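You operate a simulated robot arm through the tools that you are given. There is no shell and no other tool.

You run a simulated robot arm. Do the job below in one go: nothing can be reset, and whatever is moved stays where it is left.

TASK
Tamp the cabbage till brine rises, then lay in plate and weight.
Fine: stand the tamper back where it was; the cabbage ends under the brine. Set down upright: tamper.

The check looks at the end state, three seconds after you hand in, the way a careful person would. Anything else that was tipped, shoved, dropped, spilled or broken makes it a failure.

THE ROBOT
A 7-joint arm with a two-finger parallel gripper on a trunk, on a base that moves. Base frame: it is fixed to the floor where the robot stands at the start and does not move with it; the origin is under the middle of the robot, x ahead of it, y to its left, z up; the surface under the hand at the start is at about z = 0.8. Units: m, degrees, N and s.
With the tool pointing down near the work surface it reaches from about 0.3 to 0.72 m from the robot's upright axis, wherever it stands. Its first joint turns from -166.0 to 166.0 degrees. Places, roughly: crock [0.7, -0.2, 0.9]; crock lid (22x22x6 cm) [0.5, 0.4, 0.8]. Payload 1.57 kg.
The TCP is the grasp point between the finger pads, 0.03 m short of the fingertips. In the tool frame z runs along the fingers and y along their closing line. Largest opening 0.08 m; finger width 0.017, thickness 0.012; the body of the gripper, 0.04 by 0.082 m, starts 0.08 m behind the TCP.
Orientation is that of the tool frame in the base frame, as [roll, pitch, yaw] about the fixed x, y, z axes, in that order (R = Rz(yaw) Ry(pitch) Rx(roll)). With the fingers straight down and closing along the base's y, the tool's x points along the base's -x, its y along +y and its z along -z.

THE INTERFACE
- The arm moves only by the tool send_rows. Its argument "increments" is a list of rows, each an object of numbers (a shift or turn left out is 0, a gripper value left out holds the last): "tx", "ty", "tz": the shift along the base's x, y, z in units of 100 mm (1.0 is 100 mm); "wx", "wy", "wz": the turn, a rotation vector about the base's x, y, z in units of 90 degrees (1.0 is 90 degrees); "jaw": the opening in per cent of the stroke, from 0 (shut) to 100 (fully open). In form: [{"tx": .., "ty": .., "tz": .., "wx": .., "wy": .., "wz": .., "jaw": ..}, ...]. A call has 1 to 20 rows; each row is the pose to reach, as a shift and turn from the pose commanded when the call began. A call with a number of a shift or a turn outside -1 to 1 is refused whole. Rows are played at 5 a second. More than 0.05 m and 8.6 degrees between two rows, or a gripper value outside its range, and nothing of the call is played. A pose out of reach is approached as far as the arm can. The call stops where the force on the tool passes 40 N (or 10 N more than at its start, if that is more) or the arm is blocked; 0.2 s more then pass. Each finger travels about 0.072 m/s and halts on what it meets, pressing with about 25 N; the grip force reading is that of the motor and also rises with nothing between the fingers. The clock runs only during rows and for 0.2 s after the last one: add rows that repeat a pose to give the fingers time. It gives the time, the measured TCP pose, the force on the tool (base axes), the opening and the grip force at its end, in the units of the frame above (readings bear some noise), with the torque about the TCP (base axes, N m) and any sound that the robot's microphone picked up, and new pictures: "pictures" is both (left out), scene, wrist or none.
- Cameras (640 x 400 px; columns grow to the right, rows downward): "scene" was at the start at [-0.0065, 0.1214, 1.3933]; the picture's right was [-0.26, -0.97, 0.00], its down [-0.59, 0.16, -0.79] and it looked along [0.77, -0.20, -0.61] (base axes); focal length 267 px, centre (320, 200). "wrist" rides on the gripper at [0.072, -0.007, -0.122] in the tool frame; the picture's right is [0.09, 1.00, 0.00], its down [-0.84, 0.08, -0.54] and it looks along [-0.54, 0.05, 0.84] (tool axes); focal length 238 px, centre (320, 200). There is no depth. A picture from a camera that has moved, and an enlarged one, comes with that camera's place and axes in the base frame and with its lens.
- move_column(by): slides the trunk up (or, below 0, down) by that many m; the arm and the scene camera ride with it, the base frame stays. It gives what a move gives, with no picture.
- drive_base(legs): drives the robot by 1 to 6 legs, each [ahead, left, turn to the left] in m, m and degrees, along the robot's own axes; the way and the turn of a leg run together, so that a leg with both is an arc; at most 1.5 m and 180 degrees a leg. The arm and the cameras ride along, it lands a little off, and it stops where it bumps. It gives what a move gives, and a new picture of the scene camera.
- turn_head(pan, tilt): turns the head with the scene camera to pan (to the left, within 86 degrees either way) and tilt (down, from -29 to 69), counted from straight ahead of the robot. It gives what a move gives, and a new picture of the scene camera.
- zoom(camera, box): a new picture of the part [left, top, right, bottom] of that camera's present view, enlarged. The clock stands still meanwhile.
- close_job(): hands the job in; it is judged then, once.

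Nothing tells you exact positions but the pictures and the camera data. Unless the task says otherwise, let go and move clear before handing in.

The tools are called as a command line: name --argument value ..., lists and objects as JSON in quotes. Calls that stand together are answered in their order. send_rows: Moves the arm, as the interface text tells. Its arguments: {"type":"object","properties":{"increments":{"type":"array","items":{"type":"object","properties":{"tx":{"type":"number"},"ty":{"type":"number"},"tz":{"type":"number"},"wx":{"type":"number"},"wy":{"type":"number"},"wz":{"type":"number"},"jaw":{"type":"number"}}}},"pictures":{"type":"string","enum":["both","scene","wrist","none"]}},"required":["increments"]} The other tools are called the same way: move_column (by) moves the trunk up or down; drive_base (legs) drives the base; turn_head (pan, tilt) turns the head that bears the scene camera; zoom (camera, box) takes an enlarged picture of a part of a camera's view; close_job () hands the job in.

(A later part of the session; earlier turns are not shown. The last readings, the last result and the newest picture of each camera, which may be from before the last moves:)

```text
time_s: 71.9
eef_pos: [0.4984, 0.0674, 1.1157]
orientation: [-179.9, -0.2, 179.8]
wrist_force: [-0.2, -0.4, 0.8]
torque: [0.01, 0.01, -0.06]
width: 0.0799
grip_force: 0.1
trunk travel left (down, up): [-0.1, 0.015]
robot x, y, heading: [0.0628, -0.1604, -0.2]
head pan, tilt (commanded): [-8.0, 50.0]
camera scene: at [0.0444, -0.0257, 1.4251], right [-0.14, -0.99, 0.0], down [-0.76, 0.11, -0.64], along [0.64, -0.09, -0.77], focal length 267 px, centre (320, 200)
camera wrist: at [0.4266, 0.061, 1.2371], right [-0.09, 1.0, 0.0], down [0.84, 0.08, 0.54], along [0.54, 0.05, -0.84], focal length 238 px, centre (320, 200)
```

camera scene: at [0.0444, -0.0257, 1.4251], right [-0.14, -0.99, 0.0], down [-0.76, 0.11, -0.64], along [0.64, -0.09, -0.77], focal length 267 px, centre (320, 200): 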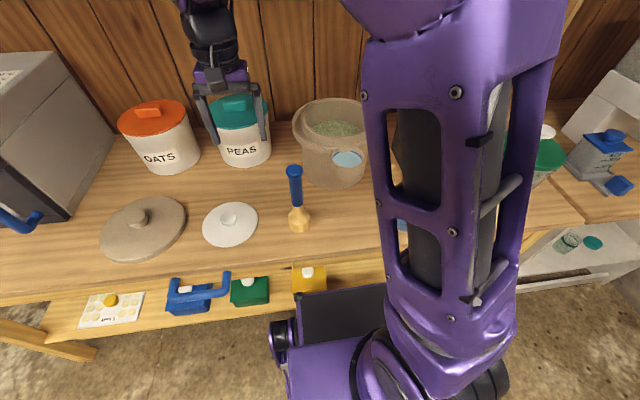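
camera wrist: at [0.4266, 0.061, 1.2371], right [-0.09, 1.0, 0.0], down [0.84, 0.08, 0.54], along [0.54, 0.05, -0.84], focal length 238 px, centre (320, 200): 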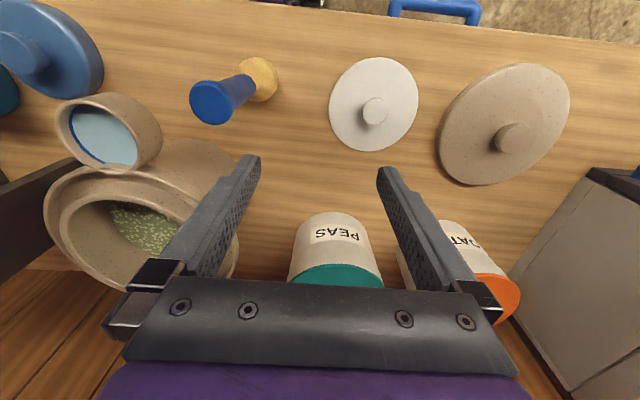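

send_rows --increments '[{"ty": 0.3}, {"ty": 0.6}, {"ty": 0.88, "tx": 0.03}, {"ty": 0.88, "tx": 0.03, "tz": -0.3}, {"ty": 0.88, "tx": 0.03, "tz": -0.7}, {"ty": 0.88, "tx": 0.03, "tz": -1.0}, {"ty": 0.88, "tx": 0.03, "tz": -1.0}]' --pictures "wrist"

zoom --camera "wrist" --box '[220, 40, 420, 200]'

```text
time_s: 73.5
eef_pos: [0.5022, 0.1562, 1.0157]
orientation: [180.0, -0.1, 179.8]
wrist_force: [0.0, 0.4, -0.4]
torque: [-0.04, 0.0, 0.01]
width: 0.0801
grip_force: 0.1
trunk travel left (down, up): [-0.1, 0.015]
robot x, y, heading: [0.0542, -0.1625, -0.1]
head pan, tilt (commanded): [-8.0, 50.0]
camera wrist: at [0.431, 0.1497, 1.1382], right [-0.09, 1.0, 0.0], down [0.84, 0.08, 0.54], along [0.54, 0.05, -0.84], focal length 238 px, centre (320, 200)
```

wrist: 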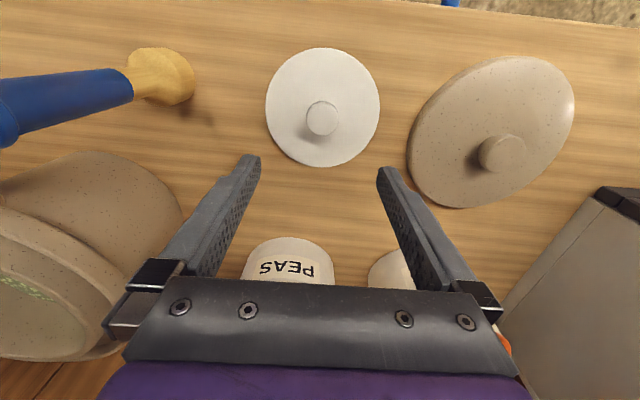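

```text
2.50 times, centred on (320, 120) of wrist
camera zoom: at [0.431, 0.1497, 1.1382], right [-0.09, 1.0, 0.0], down [0.84, 0.08, 0.54], along [0.54, 0.05, -0.84], focal length 596 px, centre (320, 400)
```

zoom: 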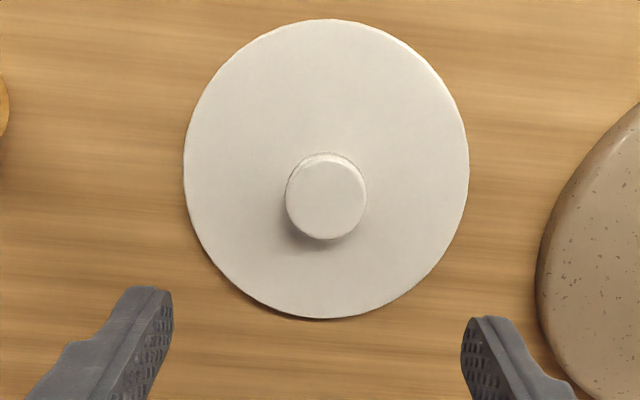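

The knob is about 3 mm left and 2 mm ahead of the hand's axis. I'll correct and lower onto it.

send_rows --increments '[{"tx": 0.02, "ty": 0.03, "tz": -0.3}, {"tx": 0.02, "ty": 0.03, "tz": -0.6}, {"tx": 0.02, "ty": 0.03, "tz": -0.9}, {"tx": 0.02, "ty": 0.03, "tz": -1.0}, {"tx": 0.02, "ty": 0.03, "tz": -1.0}]' --pictures "wrist"

zoom --camera "wrist" --box '[220, 80, 420, 240]'

```text
time_s: 74.7
eef_pos: [0.5045, 0.1583, 0.9152]
orientation: [-179.9, -0.1, 179.8]
wrist_force: [-0.8, 0.0, -0.3]
torque: [0.0, -0.02, -0.04]
width: 0.0801
grip_force: 0.0
trunk travel left (down, up): [-0.1, 0.015]
robot x, y, heading: [0.0585, -0.1584, -0.1]
head pan, tilt (commanded): [-8.0, 50.0]
camera wrist: at [0.433, 0.152, 1.0379], right [-0.09, 1.0, 0.0], down [0.84, 0.08, 0.54], along [0.54, 0.05, -0.84], focal length 238 px, centre (320, 200)
```

wrist: 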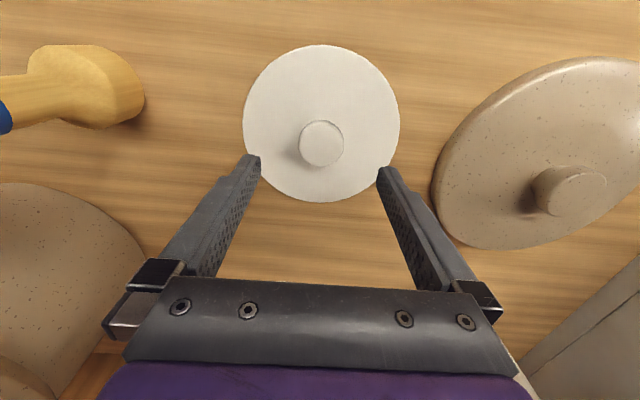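

```text
2.50 times, centred on (320, 160) of wrist
camera zoom: at [0.433, 0.152, 1.0379], right [-0.09, 1.0, 0.0], down [0.84, 0.08, 0.54], along [0.54, 0.05, -0.84], focal length 596 px, centre (320, 300)
```

zoom: 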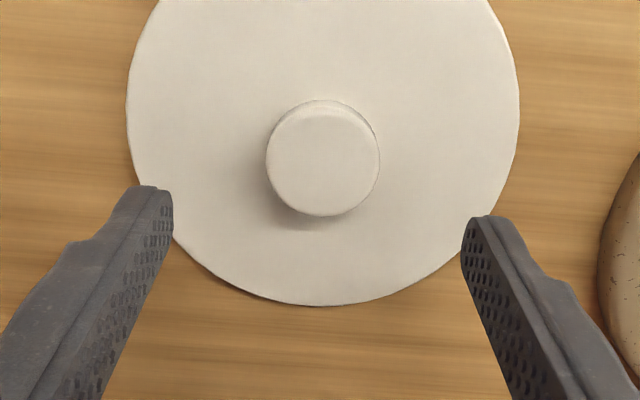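

send_rows --increments '[{"tz": -0.2}, {"tz": -0.4}, {"tz": -0.55}, {"tz": -0.65}, {"tz": -0.7}, {"tz": -0.7}]' --pictures "wrist"

```text
time_s: 76.1
eef_pos: [0.5034, 0.1598, 0.8475]
orientation: [-179.9, 0.0, 179.9]
wrist_force: [0.3, 0.4, 0.8]
torque: [0.01, 0.03, -0.03]
width: 0.0801
grip_force: 0.1
trunk travel left (down, up): [-0.1, 0.015]
robot x, y, heading: [0.0583, -0.1581, 0.3]
head pan, tilt (commanded): [-8.0, 50.0]
camera wrist: at [0.4317, 0.153, 0.9695], right [-0.09, 1.0, 0.0], down [0.84, 0.08, 0.54], along [0.54, 0.05, -0.84], focal length 238 px, centre (320, 200)
```

wrist: 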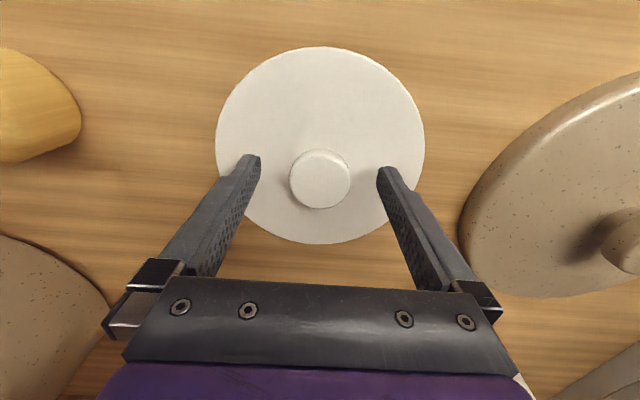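

send_rows --increments '[{"tz": -0.04}, {"tz": -0.04, "jaw": 70}, {"tz": -0.04, "jaw": 55}, {"tz": -0.04, "jaw": 40}, {"tz": -0.04, "jaw": 20}, {"tz": -0.04, "jaw": 10}, {"tz": -0.04, "jaw": 10}]' --pictures "wrist"

```text
time_s: 77.7
eef_pos: [0.5038, 0.1602, 0.8432]
orientation: [180.0, -0.1, 179.8]
wrist_force: [-0.5, -0.3, -0.3]
torque: [0.08, -0.02, -0.02]
width: 0.0409
grip_force: 24.9
trunk travel left (down, up): [-0.1, 0.015]
robot x, y, heading: [0.0596, -0.1584, 0.2]
head pan, tilt (commanded): [-8.0, 50.0]
camera wrist: at [0.4318, 0.1533, 0.9651], right [-0.09, 1.0, 0.0], down [0.84, 0.08, 0.54], along [0.54, 0.05, -0.84], focal length 238 px, centre (320, 200)
```

wrist: 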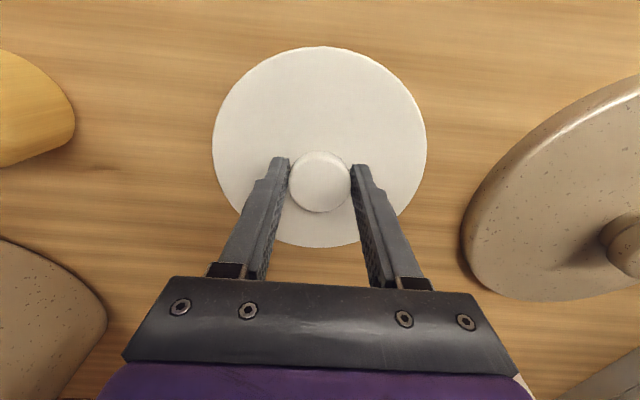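

The plate's knob is held. I'll lift gently and check the weight reading.

send_rows --increments '[{"tz": 0.05}, {"tz": 0.15}, {"tz": 0.35}, {"tz": 0.6}, {"tz": 0.85}, {"tz": 1.0}, {"tz": 1.0}]' --pictures "none"

send_rows --increments '[{"tz": 0.25}, {"tz": 0.5}, {"tz": 0.75}, {"tz": 1.0}, {"tz": 1.0}]' --pictures "none"

send_rows --increments '[{"tz": 0.3}, {"tz": 0.7}, {"tz": 0.8, "tx": 0.2, "ty": -0.2}, {"tz": 0.8, "tx": 0.4, "ty": -0.45}, {"tz": 0.8, "tx": 0.6, "ty": -0.7}, {"tz": 0.8, "tx": 0.7, "ty": -1.0}, {"tz": 0.8, "tx": 0.7, "ty": -1.0}]'

```text
time_s: 79.3
eef_pos: [0.5033, 0.1596, 0.9424]
orientation: [180.0, -0.1, 179.9]
wrist_force: [-0.2, 0.7, -3.0]
torque: [0.01, 0.0, -0.01]
width: 0.0412
grip_force: 24.8
trunk travel left (down, up): [-0.1, 0.015]
robot x, y, heading: [0.058, -0.1607, 0.1]
head pan, tilt (commanded): [-8.0, 50.0]
```

```text
time_s: 80.5
eef_pos: [0.5036, 0.1586, 1.0433]
orientation: [-180.0, -0.1, 179.8]
wrist_force: [0.0, 0.3, -2.3]
torque: [0.01, 0.02, -0.04]
width: 0.0411
grip_force: 24.5
trunk travel left (down, up): [-0.1, 0.015]
robot x, y, heading: [0.056, -0.1588, -0.0]
head pan, tilt (commanded): [-8.0, 50.0]
```

```text
time_s: 82.1
eef_pos: [0.5746, 0.0613, 1.1215]
orientation: [180.0, -0.2, 179.8]
wrist_force: [-0.1, 0.5, -2.9]
torque: [0.02, 0.0, 0.02]
width: 0.0412
grip_force: 25.2
trunk travel left (down, up): [-0.1, 0.015]
robot x, y, heading: [0.058, -0.1582, 0.0]
head pan, tilt (commanded): [-8.0, 50.0]
camera scene: at [0.0445, -0.0258, 1.4251], right [-0.14, -0.99, 0.0], down [-0.76, 0.11, -0.64], along [0.64, -0.09, -0.77], focal length 267 px, centre (320, 200)
camera wrist: at [0.503, 0.0541, 1.2425], right [-0.09, 1.0, 0.0], down [0.84, 0.08, 0.54], along [0.54, 0.05, -0.84], focal length 238 px, centre (320, 200)
```

scene: 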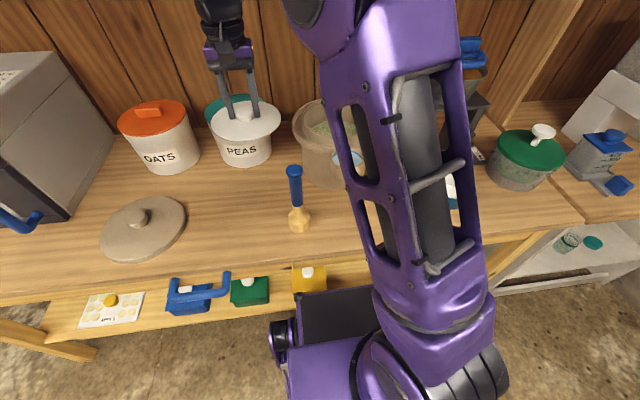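
wrist: 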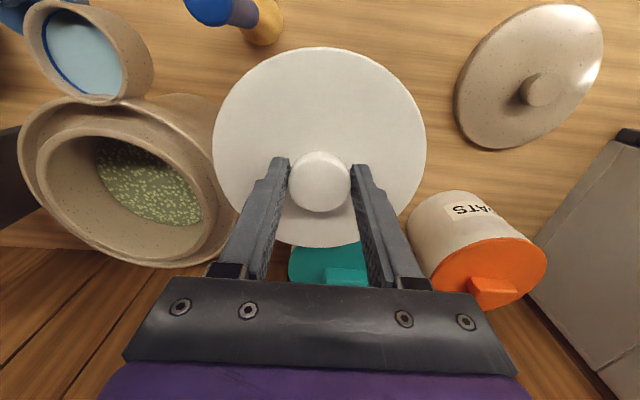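

The plate hangs level. Moving on above the crock.

send_rows --increments '[{"tx": 0.1, "ty": -0.25}, {"tx": 0.2, "ty": -0.5}, {"tx": 0.35, "ty": -0.75}, {"tx": 0.5, "ty": -1.0}, {"tx": 0.5, "ty": -1.0}]' --pictures "none"

send_rows --increments '[{"tx": 0.15, "ty": -0.25}, {"tx": 0.3, "ty": -0.5}, {"tx": 0.45, "ty": -0.75}, {"tx": 0.59, "ty": -1.0}, {"tx": 0.59, "ty": -1.0}]' --pictures "none"

send_rows --increments '[{"ty": -0.15}, {"ty": -0.28}, {"ty": -0.28}]'

zoom --camera "wrist" --box '[180, 0, 460, 290]'

zoom --camera "scene" --box '[270, 50, 410, 190]'

```text
time_s: 83.3
eef_pos: [0.6243, -0.0397, 1.1206]
orientation: [180.0, 0.0, 179.9]
wrist_force: [0.3, 0.3, -3.0]
torque: [0.02, 0.06, -0.02]
width: 0.041
grip_force: 24.7
trunk travel left (down, up): [-0.1, 0.015]
robot x, y, heading: [0.0564, -0.1607, -0.1]
head pan, tilt (commanded): [-8.0, 50.0]
```

```text
time_s: 84.5
eef_pos: [0.6848, -0.1408, 1.1233]
orientation: [179.8, -0.2, 179.8]
wrist_force: [-0.4, -0.4, -2.6]
torque: [-0.01, -0.02, 0.0]
width: 0.0412
grip_force: 24.9
trunk travel left (down, up): [-0.1, 0.015]
robot x, y, heading: [0.057, -0.1571, -0.4]
head pan, tilt (commanded): [-8.0, 50.0]
```

```text
time_s: 85.3
eef_pos: [0.6842, -0.1688, 1.122]
orientation: [-180.0, -0.1, 179.9]
wrist_force: [-0.3, -0.1, -2.4]
torque: [-0.04, -0.01, 0.0]
width: 0.0414
grip_force: 25.1
trunk travel left (down, up): [-0.1, 0.015]
robot x, y, heading: [0.0585, -0.1582, -0.0]
head pan, tilt (commanded): [-8.0, 50.0]
camera scene: at [0.0445, -0.0258, 1.4251], right [-0.14, -0.99, 0.0], down [-0.76, 0.11, -0.64], along [0.64, -0.09, -0.77], focal length 267 px, centre (320, 200)
camera wrist: at [0.6119, -0.1755, 1.2442], right [-0.09, 1.0, 0.0], down [0.84, 0.08, 0.54], along [0.54, 0.05, -0.84], focal length 238 px, centre (320, 200)
```

scene: 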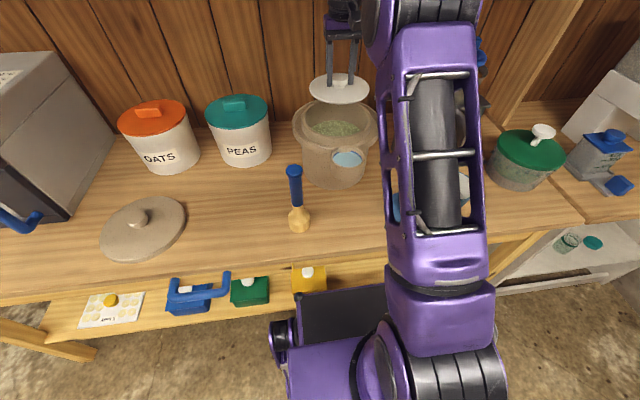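
wrist: 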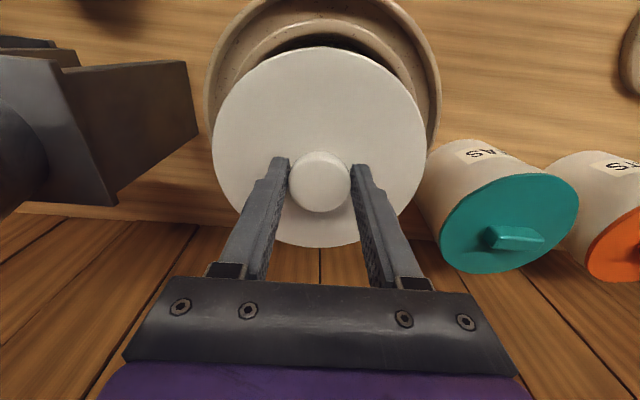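

```text
1.38 times, centred on (320, 145) of wrist
camera zoom: at [0.6119, -0.1755, 1.2442], right [-0.09, 1.0, 0.0], down [0.84, 0.08, 0.54], along [0.54, 0.05, -0.84], focal length 329 px, centre (320, 276)
```

zoom: 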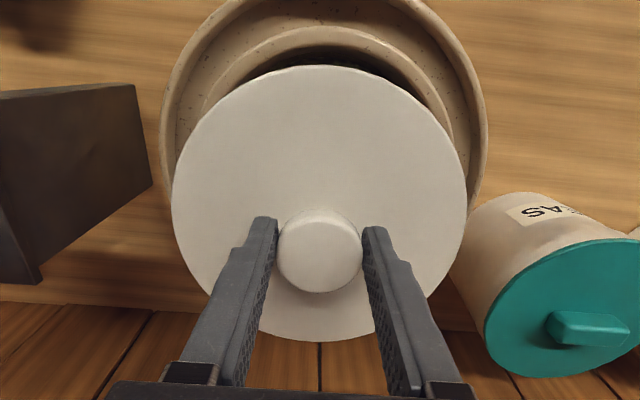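

```text
2.86 times, centred on (340, 120) of scene
camera zoom: at [0.0445, -0.0258, 1.4251], right [-0.14, -0.99, 0.0], down [-0.76, 0.11, -0.64], along [0.64, -0.09, -0.77], focal length 764 px, centre (263, 429)
```

zoom: 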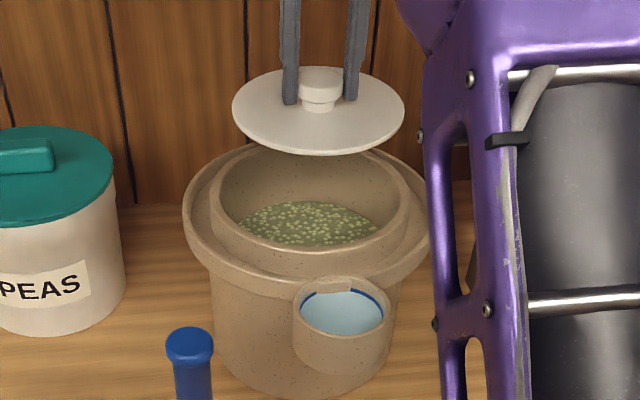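

The plate is over the crock. I'll lower it until it's just above the rim and compare its edges with the bore directly.

send_rows --increments '[{"tz": -0.2, "ty": 0.02}, {"tz": -0.4, "ty": 0.02}, {"tz": -0.6, "ty": 0.02}, {"tz": -0.6, "ty": 0.02}]' --pictures "wrist"

zoom --camera "wrist" --box '[180, 0, 460, 290]'

zoom --camera "scene" --box '[280, 70, 390, 170]'

```text
time_s: 86.3
eef_pos: [0.6846, -0.1659, 1.0622]
orientation: [-180.0, -0.2, 179.8]
wrist_force: [0.0, -0.3, -3.3]
torque: [0.03, 0.02, -0.01]
width: 0.0411
grip_force: 25.6
trunk travel left (down, up): [-0.1, 0.015]
robot x, y, heading: [0.0586, -0.1598, -0.1]
head pan, tilt (commanded): [-8.0, 50.0]
camera wrist: at [0.6124, -0.1731, 1.1835], right [-0.09, 1.0, 0.0], down [0.84, 0.08, 0.54], along [0.54, 0.05, -0.84], focal length 238 px, centre (320, 200)
```

wrist: 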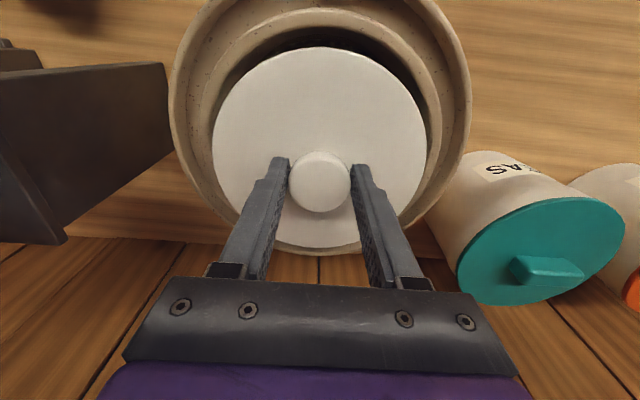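

```text
1.38 times, centred on (320, 145) of wrist
camera zoom: at [0.6124, -0.1731, 1.1835], right [-0.09, 1.0, 0.0], down [0.84, 0.08, 0.54], along [0.54, 0.05, -0.84], focal length 329 px, centre (320, 276)
```

zoom: 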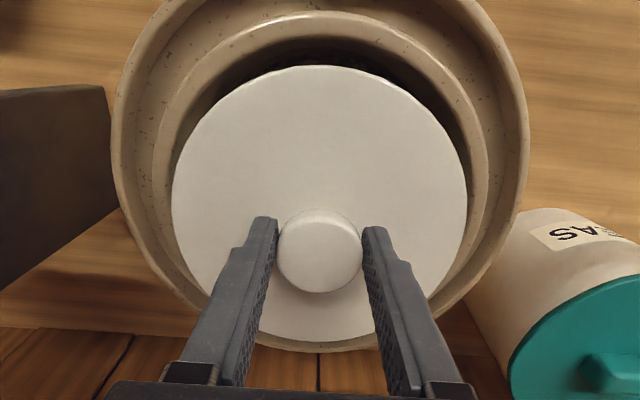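

```text
4.00 times, centred on (335, 120) of scene
camera zoom: at [0.0446, -0.0257, 1.4251], right [-0.14, -0.99, 0.0], down [-0.76, 0.11, -0.64], along [0.64, -0.09, -0.77], focal length 1069 px, centre (260, 520)
```

zoom: 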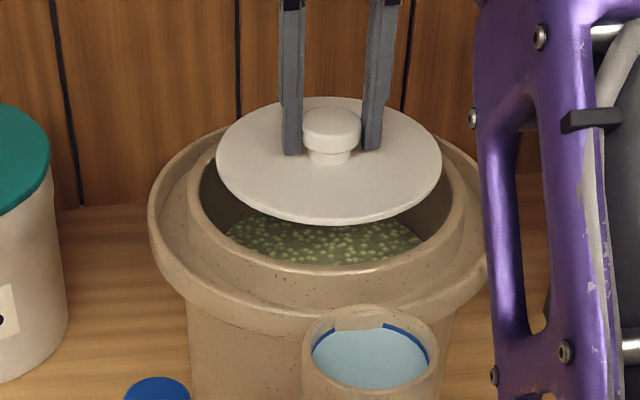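

The plate's left-right fit is centred. I'll lower a little more to the rim level to judge the fore-aft gap.

send_rows --increments '[{"tz": -0.05}, {"tz": -0.1}, {"tz": -0.15}, {"tz": -0.15}]' --pictures "none"

zoom --camera "wrist" --box '[180, 0, 460, 290]'

zoom --camera "scene" --box '[280, 70, 390, 170]'

```text
time_s: 87.3
eef_pos: [0.6822, -0.1669, 1.0472]
orientation: [-180.0, -0.1, 179.8]
wrist_force: [0.3, 0.1, -2.7]
torque: [0.0, -0.01, -0.01]
width: 0.0412
grip_force: 25.0
trunk travel left (down, up): [-0.1, 0.015]
robot x, y, heading: [0.0587, -0.1578, -0.1]
head pan, tilt (commanded): [-8.0, 50.0]
```

```text
1.38 times, centred on (320, 145) of wrist
camera zoom: at [0.6108, -0.1735, 1.1687], right [-0.09, 1.0, 0.0], down [0.84, 0.08, 0.54], along [0.54, 0.05, -0.84], focal length 329 px, centre (320, 276)
```

zoom: 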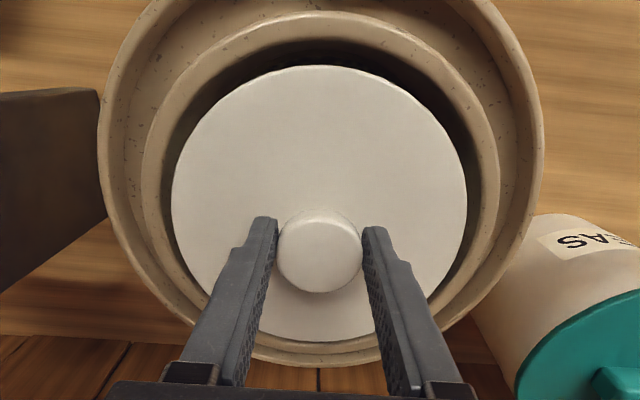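

```text
4.00 times, centred on (335, 120) of scene
camera zoom: at [0.0446, -0.0257, 1.4251], right [-0.14, -0.99, 0.0], down [-0.76, 0.11, -0.64], along [0.64, -0.09, -0.77], focal length 1069 px, centre (260, 520)
```

zoom: 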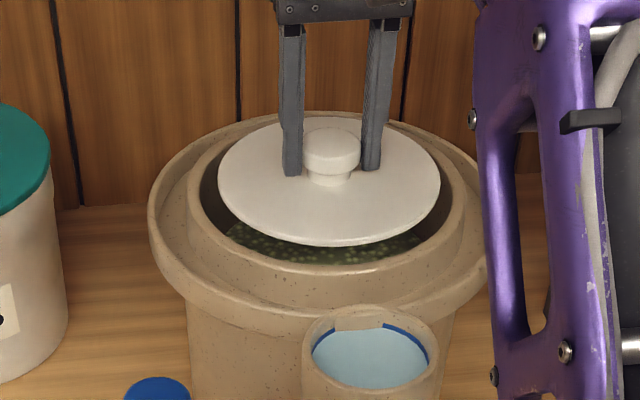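

The bore is about 1 cm wider than the plate all round. The plate should go about 4 mm forward and 1–2 mm left, and then I'll lower it slowly into the bore.

send_rows --increments '[{"tx": 0.02, "ty": 0.01}, {"tx": 0.04, "ty": 0.015}, {"tx": 0.04, "ty": 0.015, "tz": -0.1}, {"tx": 0.04, "ty": 0.015, "tz": -0.2}, {"tx": 0.04, "ty": 0.015, "tz": -0.3}, {"tx": 0.04, "ty": 0.015, "tz": -0.3}]' --pictures "none"

zoom --camera "wrist" --box '[180, 0, 460, 290]'

zoom --camera "scene" --box '[280, 70, 390, 170]'

```text
time_s: 88.7
eef_pos: [0.6868, -0.1641, 1.016]
orientation: [-180.0, -0.1, 179.7]
wrist_force: [0.4, -0.8, -2.5]
torque: [-0.05, 0.01, -0.04]
width: 0.0415
grip_force: 25.0
trunk travel left (down, up): [-0.1, 0.015]
robot x, y, heading: [0.0544, -0.1581, 0.0]
head pan, tilt (commanded): [-8.0, 50.0]
```

```text
1.38 times, centred on (320, 145) of wrist
camera zoom: at [0.6145, -0.1709, 1.1377], right [-0.09, 1.0, 0.0], down [0.84, 0.08, 0.54], along [0.54, 0.05, -0.84], focal length 329 px, centre (320, 276)
```

zoom: 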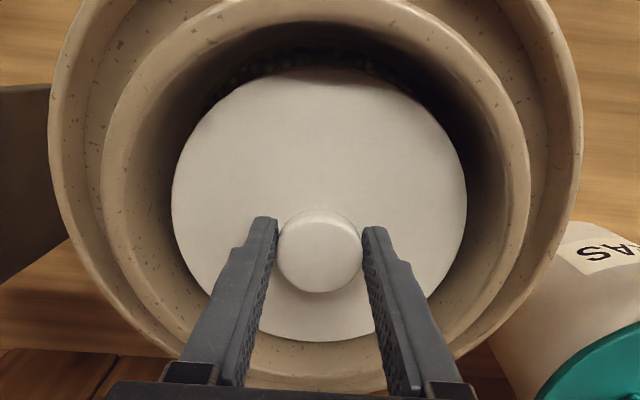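

```text
4.00 times, centred on (335, 120) of scene
camera zoom: at [0.0446, -0.0257, 1.4251], right [-0.14, -0.99, 0.0], down [-0.76, 0.11, -0.64], along [0.64, -0.09, -0.77], focal length 1069 px, centre (260, 520)
```

zoom: 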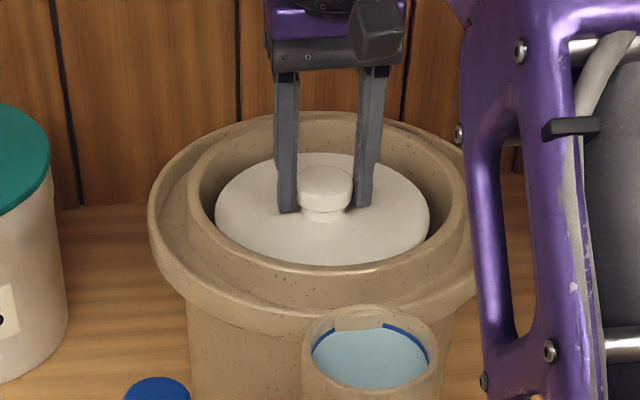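

The plate is freely inside the bore. I'll nudge it back 1.5 mm to the right and lower until it rests on the cabbage.

send_rows --increments '[{"ty": -0.015}, {"ty": -0.015, "tz": -0.05}, {"ty": -0.015, "tz": -0.1}, {"ty": -0.015, "tz": -0.15}, {"ty": -0.015, "tz": -0.2}, {"ty": -0.015, "tz": -0.25}, {"ty": -0.015, "tz": -0.3}, {"ty": -0.015, "tz": -0.35}, {"ty": -0.015, "tz": -0.35}]' --pictures "none"

zoom --camera "scene" --box '[280, 70, 390, 170]'

zoom --camera "wrist" --box '[180, 0, 460, 290]'

```text
time_s: 90.7
eef_pos: [0.6853, -0.1661, 0.9834]
orientation: [-180.0, -0.2, 179.8]
wrist_force: [0.3, 0.6, -2.1]
torque: [-0.01, 0.01, 0.0]
width: 0.0411
grip_force: 24.4
trunk travel left (down, up): [-0.1, 0.015]
robot x, y, heading: [0.0615, -0.1589, 0.0]
head pan, tilt (commanded): [-8.0, 50.0]
```

```text
4.00 times, centred on (335, 120) of scene
camera zoom: at [0.0446, -0.0257, 1.4251], right [-0.14, -0.99, 0.0], down [-0.76, 0.11, -0.64], along [0.64, -0.09, -0.77], focal length 1069 px, centre (260, 520)
```

zoom: 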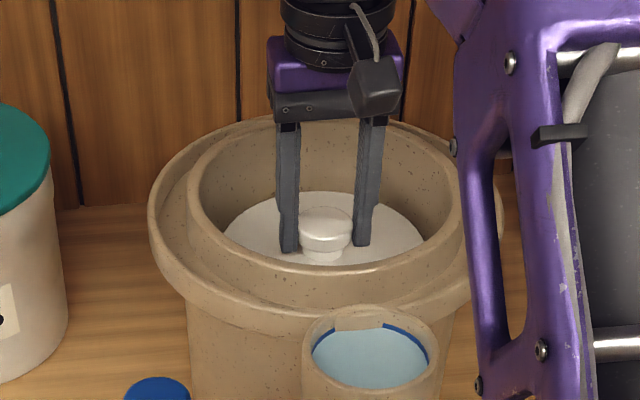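

```text
1.38 times, centred on (320, 145) of wrist
camera zoom: at [0.6144, -0.1729, 1.1043], right [-0.09, 1.0, 0.0], down [0.84, 0.08, 0.54], along [0.54, 0.05, -0.84], focal length 329 px, centre (320, 276)
```

zoom: 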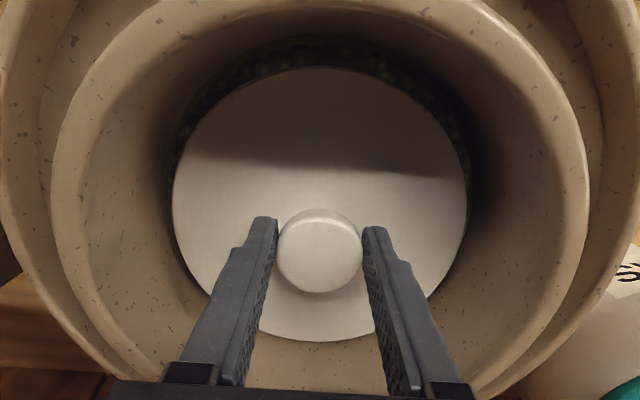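

It's nicely centred with an even gap around. Lowering the last centimetre in small steps.

send_rows --increments '[{"tz": -0.03}, {"tz": -0.06}, {"tz": -0.09}, {"tz": -0.09}]' --pictures "none"

send_rows --increments '[{"tz": -0.02}, {"tz": -0.04}, {"tz": -0.04}]' --pictures "none"

send_rows --increments '[{"tz": -0.02}, {"tz": -0.04}, {"tz": -0.04}]' --pictures "none"

```text
time_s: 91.7
eef_pos: [0.6861, -0.1659, 0.9735]
orientation: [-180.0, -0.2, 179.9]
wrist_force: [0.0, 0.9, -0.1]
torque: [0.16, 0.08, 0.03]
width: 0.0411
grip_force: 25.2
trunk travel left (down, up): [-0.1, 0.015]
robot x, y, heading: [0.0586, -0.1607, 0.1]
head pan, tilt (commanded): [-8.0, 50.0]
```

```text
time_s: 92.5
eef_pos: [0.6873, -0.1663, 0.9702]
orientation: [179.9, -0.1, 179.9]
wrist_force: [0.3, 0.9, 0.3]
torque: [0.28, 0.01, 0.0]
width: 0.0412
grip_force: 25.0
trunk travel left (down, up): [-0.1, 0.015]
robot x, y, heading: [0.0591, -0.1576, -0.0]
head pan, tilt (commanded): [-8.0, 50.0]
```

```text
time_s: 93.3
eef_pos: [0.6877, -0.167, 0.9656]
orientation: [180.0, 0.0, 179.8]
wrist_force: [-0.5, 0.9, 2.2]
torque: [0.29, 0.09, 0.04]
width: 0.041
grip_force: 25.4
trunk travel left (down, up): [-0.1, 0.015]
robot x, y, heading: [0.0597, -0.1584, -0.0]
head pan, tilt (commanded): [-8.0, 50.0]
```

The plate is resting on the cabbage. Releasing it and looking.

send_rows --increments '[{"jaw": 55}, {"jaw": 65}, {"jaw": 80}, {"jaw": 95}, {"jaw": 95}]' --pictures "none"

zoom --camera "wrist" --box '[180, 0, 460, 290]'

zoom --camera "scene" --box '[280, 70, 390, 170]'

```text
time_s: 94.5
eef_pos: [0.6878, -0.1659, 0.966]
orientation: [-180.0, 0.0, 179.8]
wrist_force: [-0.6, -0.1, 0.6]
torque: [0.04, -0.01, 0.03]
width: 0.0762
grip_force: 0.1
trunk travel left (down, up): [-0.1, 0.015]
robot x, y, heading: [0.0577, -0.1587, -0.1]
head pan, tilt (commanded): [-8.0, 50.0]
```

```text
1.38 times, centred on (320, 145) of wrist
camera zoom: at [0.6154, -0.1732, 1.0879], right [-0.09, 1.0, 0.0], down [0.84, 0.08, 0.54], along [0.54, 0.05, -0.84], focal length 329 px, centre (320, 276)
```

zoom: 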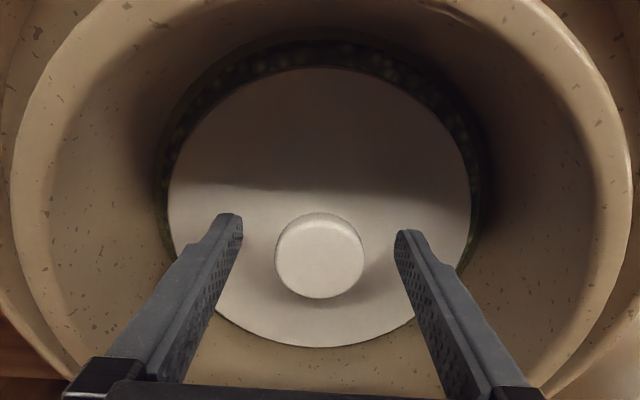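

```text
4.00 times, centred on (335, 120) of scene
camera zoom: at [0.0444, -0.0257, 1.4251], right [-0.14, -0.99, 0.0], down [-0.76, 0.11, -0.64], along [0.64, -0.09, -0.77], focal length 1069 px, centre (260, 520)
```

zoom: 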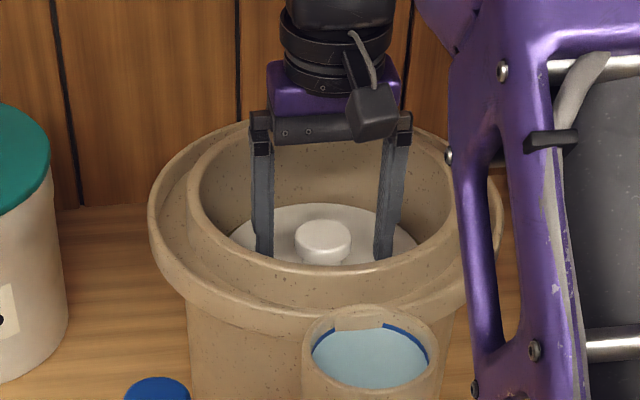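

The plate sits flat and centred. Withdrawing upward and back, then over to the weight.

send_rows --increments '[{"tz": 0.15}, {"tz": 0.35}, {"tz": 0.6}, {"tz": 0.85}, {"tz": 1.0}, {"tz": 1.0}]' --pictures "wrist"

zoom --camera "wrist" --box '[180, 20, 460, 260]'

send_rows --increments '[{"tz": 0.25}, {"tz": 0.5}, {"tz": 0.7, "tx": -0.2}, {"tz": 0.7, "tx": -0.5}, {"tz": 0.7, "tx": -0.8}, {"tz": 0.7, "tx": -1.0}, {"tz": 0.7, "tx": -1.0}]' --pictures "none"

```text
time_s: 95.9
eef_pos: [0.6859, -0.1675, 1.0627]
orientation: [-180.0, -0.1, 179.8]
wrist_force: [0.0, -0.6, 0.0]
torque: [-0.01, 0.01, 0.01]
width: 0.0759
grip_force: 0.0
trunk travel left (down, up): [-0.1, 0.015]
robot x, y, heading: [0.059, -0.1552, 0.2]
head pan, tilt (commanded): [-8.0, 50.0]
camera wrist: at [0.6144, -0.1735, 1.1848], right [-0.09, 1.0, 0.0], down [0.84, 0.08, 0.54], along [0.54, 0.05, -0.84], focal length 238 px, centre (320, 200)
```

wrist: 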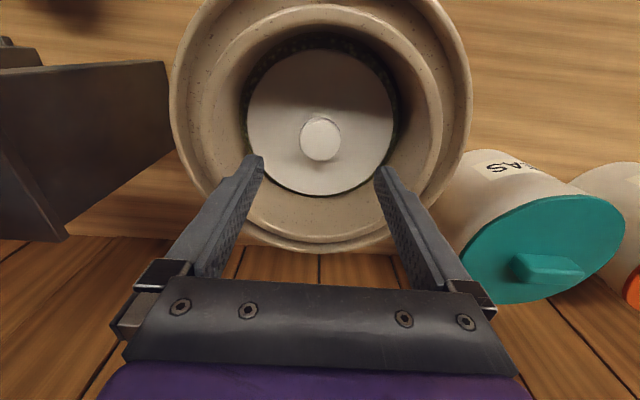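

```text
1.67 times, centred on (320, 140) of wrist
camera zoom: at [0.6144, -0.1735, 1.1848], right [-0.09, 1.0, 0.0], down [0.84, 0.08, 0.54], along [0.54, 0.05, -0.84], focal length 397 px, centre (320, 300)
```

zoom: 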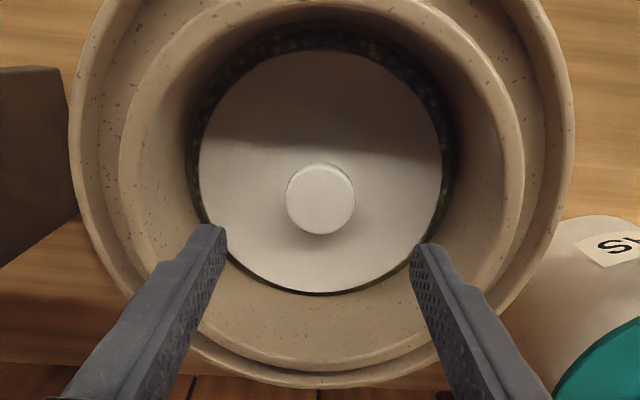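

```text
time_s: 97.5
eef_pos: [0.5862, -0.1668, 1.1339]
orientation: [180.0, -0.1, 179.8]
wrist_force: [0.8, -0.4, 0.3]
torque: [0.0, 0.0, 0.01]
width: 0.0759
grip_force: 0.0
trunk travel left (down, up): [-0.1, 0.015]
robot x, y, heading: [0.0565, -0.1573, -0.1]
head pan, tilt (commanded): [-8.0, 50.0]
```

send_rows --increments '[{"tx": -0.3, "ty": -0.1}, {"tx": -0.6, "ty": -0.3}, {"tx": -0.85, "ty": -0.55}, {"tx": -1.0, "ty": -0.8}, {"tx": -1.0, "ty": -1.0, "jaw": 100}, {"tx": -1.0, "ty": -1.0, "jaw": 100}]' --pictures "none"

send_rows --increments '[{"ty": -0.3}, {"ty": -0.6}, {"ty": -0.72, "tx": -0.1}, {"ty": -0.72, "tx": -0.1, "tz": -0.3}, {"ty": -0.72, "tx": -0.1, "tz": -0.6}, {"ty": -0.72, "tx": -0.1, "tz": -0.8}, {"ty": -0.72, "tx": -0.1, "tz": -0.8}]'

zoom --camera "wrist" --box '[200, 40, 440, 220]'

```text
time_s: 98.9
eef_pos: [0.4845, -0.2679, 1.1356]
orientation: [179.9, -0.1, 179.8]
wrist_force: [-0.1, -0.5, -1.4]
torque: [0.02, 0.0, -0.01]
width: 0.0796
grip_force: 0.0
trunk travel left (down, up): [-0.1, 0.015]
robot x, y, heading: [0.0577, -0.1603, 0.1]
head pan, tilt (commanded): [-8.0, 50.0]
```

```text
time_s: 100.5
eef_pos: [0.4759, -0.3396, 1.0556]
orientation: [-180.0, 0.0, 179.9]
wrist_force: [0.2, -0.3, -0.6]
torque: [-0.03, 0.0, 0.02]
width: 0.0803
grip_force: 0.1
trunk travel left (down, up): [-0.1, 0.015]
robot x, y, heading: [0.0568, -0.157, 0.1]
head pan, tilt (commanded): [-8.0, 50.0]
camera scene: at [0.0444, -0.0257, 1.4251], right [-0.14, -0.99, 0.0], down [-0.76, 0.11, -0.64], along [0.64, -0.09, -0.77], focal length 267 px, centre (320, 200)
camera wrist: at [0.4045, -0.3465, 1.1781], right [-0.09, 1.0, 0.0], down [0.84, 0.08, 0.54], along [0.54, 0.05, -0.84], focal length 238 px, centre (320, 200)
```

scene: 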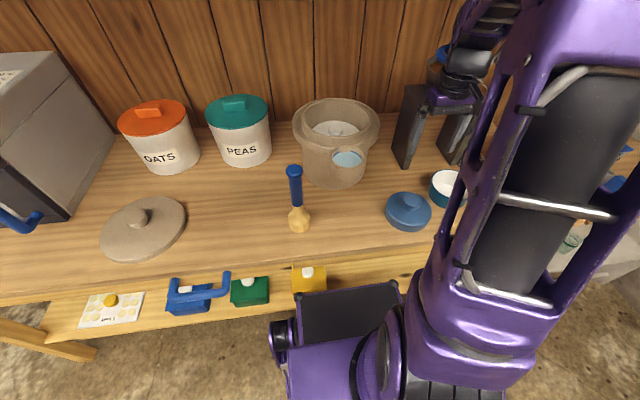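
wrist: 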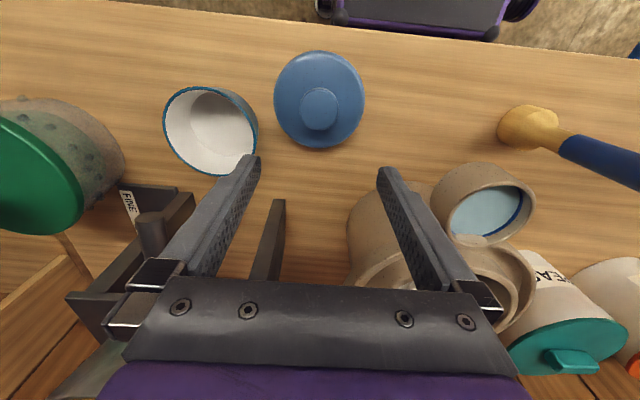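

```text
2.22 times, centred on (320, 130) of wrist
camera zoom: at [0.4045, -0.3465, 1.1781], right [-0.09, 1.0, 0.0], down [0.84, 0.08, 0.54], along [0.54, 0.05, -0.84], focal length 530 px, centre (320, 356)
```

zoom: 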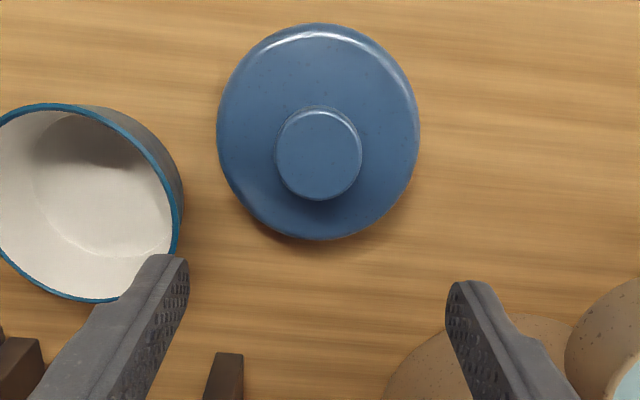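

The weight's knob top is near (0.471, -0.341, 0.864). I'll line up and descend partway, then verify.

send_rows --increments '[{"tx": -0.05, "ty": -0.015}, {"tx": -0.05, "ty": -0.015, "tz": -0.3}, {"tx": -0.05, "ty": -0.015, "tz": -0.6}, {"tx": -0.05, "ty": -0.015, "tz": -0.9}, {"tx": -0.05, "ty": -0.015, "tz": -1.0}, {"tx": -0.05, "ty": -0.015, "tz": -1.0}]' --pictures "wrist"

zoom --camera "wrist" --box '[200, 40, 440, 220]'

zoom --camera "scene" --box '[360, 140, 480, 240]'

```text
time_s: 101.9
eef_pos: [0.4706, -0.3416, 0.9557]
orientation: [-180.0, -0.2, 179.8]
wrist_force: [0.9, 0.3, 0.7]
torque: [0.0, 0.01, -0.01]
width: 0.0799
grip_force: 0.0
trunk travel left (down, up): [-0.1, 0.015]
robot x, y, heading: [0.062, -0.1575, -0.2]
head pan, tilt (commanded): [-8.0, 50.0]
camera wrist: at [0.3991, -0.3477, 1.0774], right [-0.09, 1.0, 0.0], down [0.84, 0.08, 0.54], along [0.54, 0.05, -0.84], focal length 238 px, centre (320, 200)
```

wrist: 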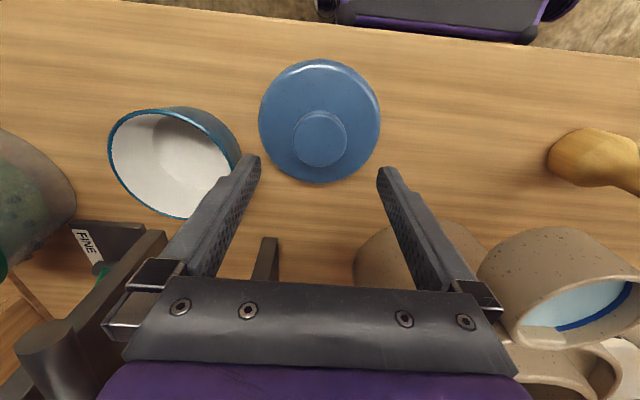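

```text
2.22 times, centred on (320, 130) of wrist
camera zoom: at [0.3991, -0.3477, 1.0774], right [-0.09, 1.0, 0.0], down [0.84, 0.08, 0.54], along [0.54, 0.05, -0.84], focal length 530 px, centre (320, 356)
```

zoom: 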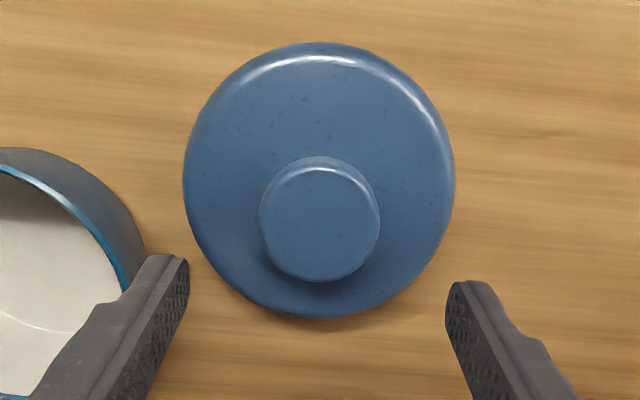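

```text
4.00 times, centred on (420, 190) of scene
camera zoom: at [0.0444, -0.0257, 1.4251], right [-0.14, -0.99, 0.0], down [-0.76, 0.11, -0.64], along [0.64, -0.09, -0.77], focal length 1069 px, centre (-80, 240)
```

zoom: 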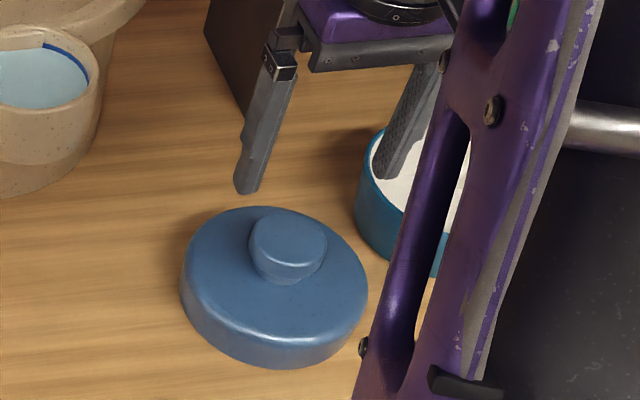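

Aligned. Descending onto the knob.

send_rows --increments '[{"tz": -0.2}, {"tz": -0.4}, {"tz": -0.6}, {"tz": -0.75}, {"tz": -0.75}]' --pictures "wrist"

zoom --camera "scene" --box '[360, 140, 480, 240]'

```text
time_s: 103.1
eef_pos: [0.4708, -0.3405, 0.8819]
orientation: [179.9, -0.1, 179.8]
wrist_force: [-0.2, 0.5, -0.2]
torque: [-0.04, -0.05, 0.02]
width: 0.0799
grip_force: 0.1
trunk travel left (down, up): [-0.1, 0.015]
robot x, y, heading: [0.0606, -0.1593, 0.0]
head pan, tilt (commanded): [-8.0, 50.0]
camera wrist: at [0.3999, -0.3472, 1.0038], right [-0.09, 1.0, 0.0], down [0.84, 0.08, 0.54], along [0.54, 0.05, -0.84], focal length 238 px, centre (320, 200)
```

wrist: 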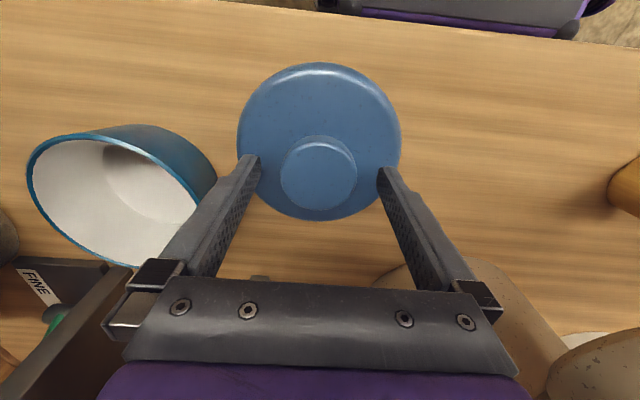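

```text
4.00 times, centred on (420, 190) of scene
camera zoom: at [0.0444, -0.0257, 1.4251], right [-0.14, -0.99, 0.0], down [-0.76, 0.11, -0.64], along [0.64, -0.09, -0.77], focal length 1069 px, centre (-80, 240)
```

zoom: 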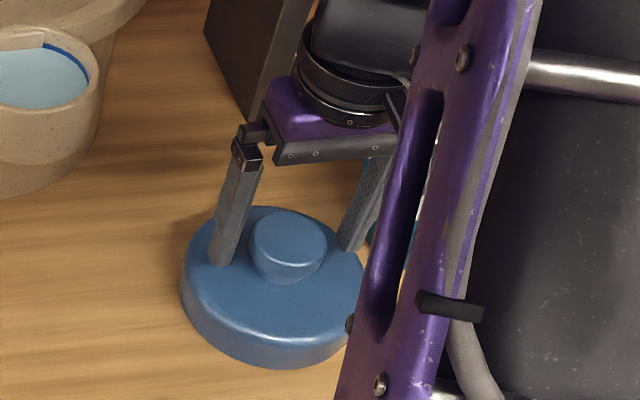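

send_rows --increments '[{"tz": -0.02}, {"tz": -0.04}, {"tz": -0.06}, {"tz": -0.06}]' --pictures "none"

zoom --camera "scene" --box '[380, 170, 450, 230]'

```text
time_s: 104.1
eef_pos: [0.4722, -0.3408, 0.8747]
orientation: [179.9, -0.1, 179.8]
wrist_force: [0.7, -0.5, -0.1]
torque: [0.01, 0.02, -0.01]
width: 0.08
grip_force: 0.0
trunk travel left (down, up): [-0.1, 0.015]
robot x, y, heading: [0.0572, -0.1581, -0.1]
head pan, tilt (commanded): [-8.0, 50.0]
```

```text
6.67 times, centred on (415, 200) of scene
camera zoom: at [0.0444, -0.0257, 1.4251], right [-0.14, -0.99, 0.0], down [-0.76, 0.11, -0.64], along [0.64, -0.09, -0.77], focal length 1782 px, centre (-313, 200)
```

zoom: 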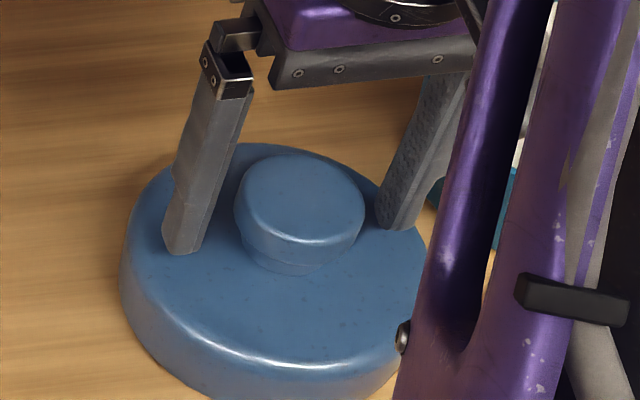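

The fingers straddle the knob's cap. Closing.

send_rows --increments '[{"jaw": 85}, {"jaw": 70}, {"jaw": 55}, {"jaw": 40}, {"jaw": 30}, {"jaw": 20}, {"jaw": 20}]' --pictures "wrist"

zoom --camera "scene" --box '[380, 170, 450, 230]'

```text
time_s: 105.7
eef_pos: [0.4724, -0.3397, 0.8761]
orientation: [179.9, -0.1, 179.7]
wrist_force: [0.7, -3.6, 1.2]
torque: [0.17, -0.1, -0.05]
width: 0.0493
grip_force: 24.5
trunk travel left (down, up): [-0.1, 0.015]
robot x, y, heading: [0.0528, -0.1558, 0.1]
head pan, tilt (commanded): [-8.0, 50.0]
camera wrist: at [0.4002, -0.3472, 0.9969], right [-0.09, 1.0, 0.0], down [0.84, 0.08, 0.54], along [0.54, 0.05, -0.84], focal length 238 px, centre (320, 200)
```

wrist: 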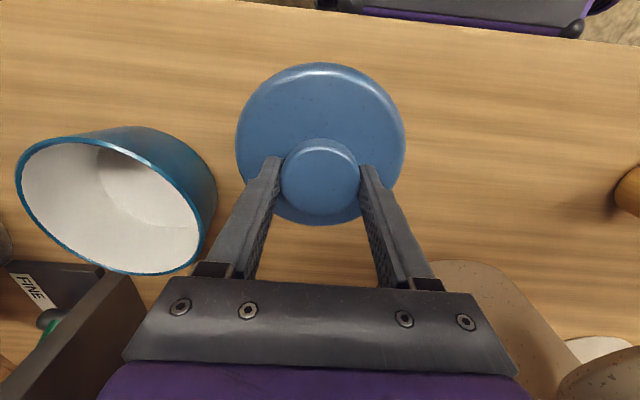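

```text
6.67 times, centred on (415, 200) of scene
camera zoom: at [0.0443, -0.026, 1.4252], right [-0.14, -0.99, 0.0], down [-0.76, 0.11, -0.64], along [0.64, -0.09, -0.77], focal length 1782 px, centre (-313, 200)
```

zoom: 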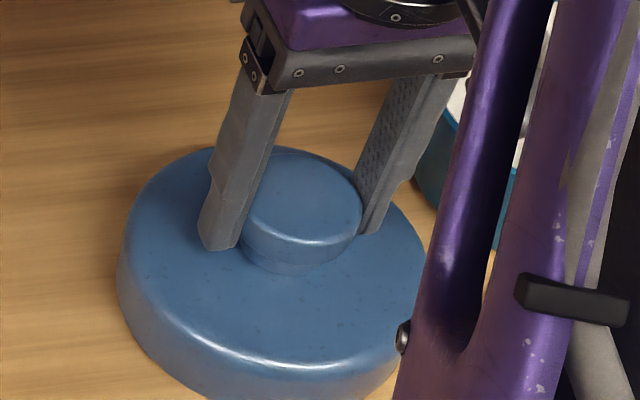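

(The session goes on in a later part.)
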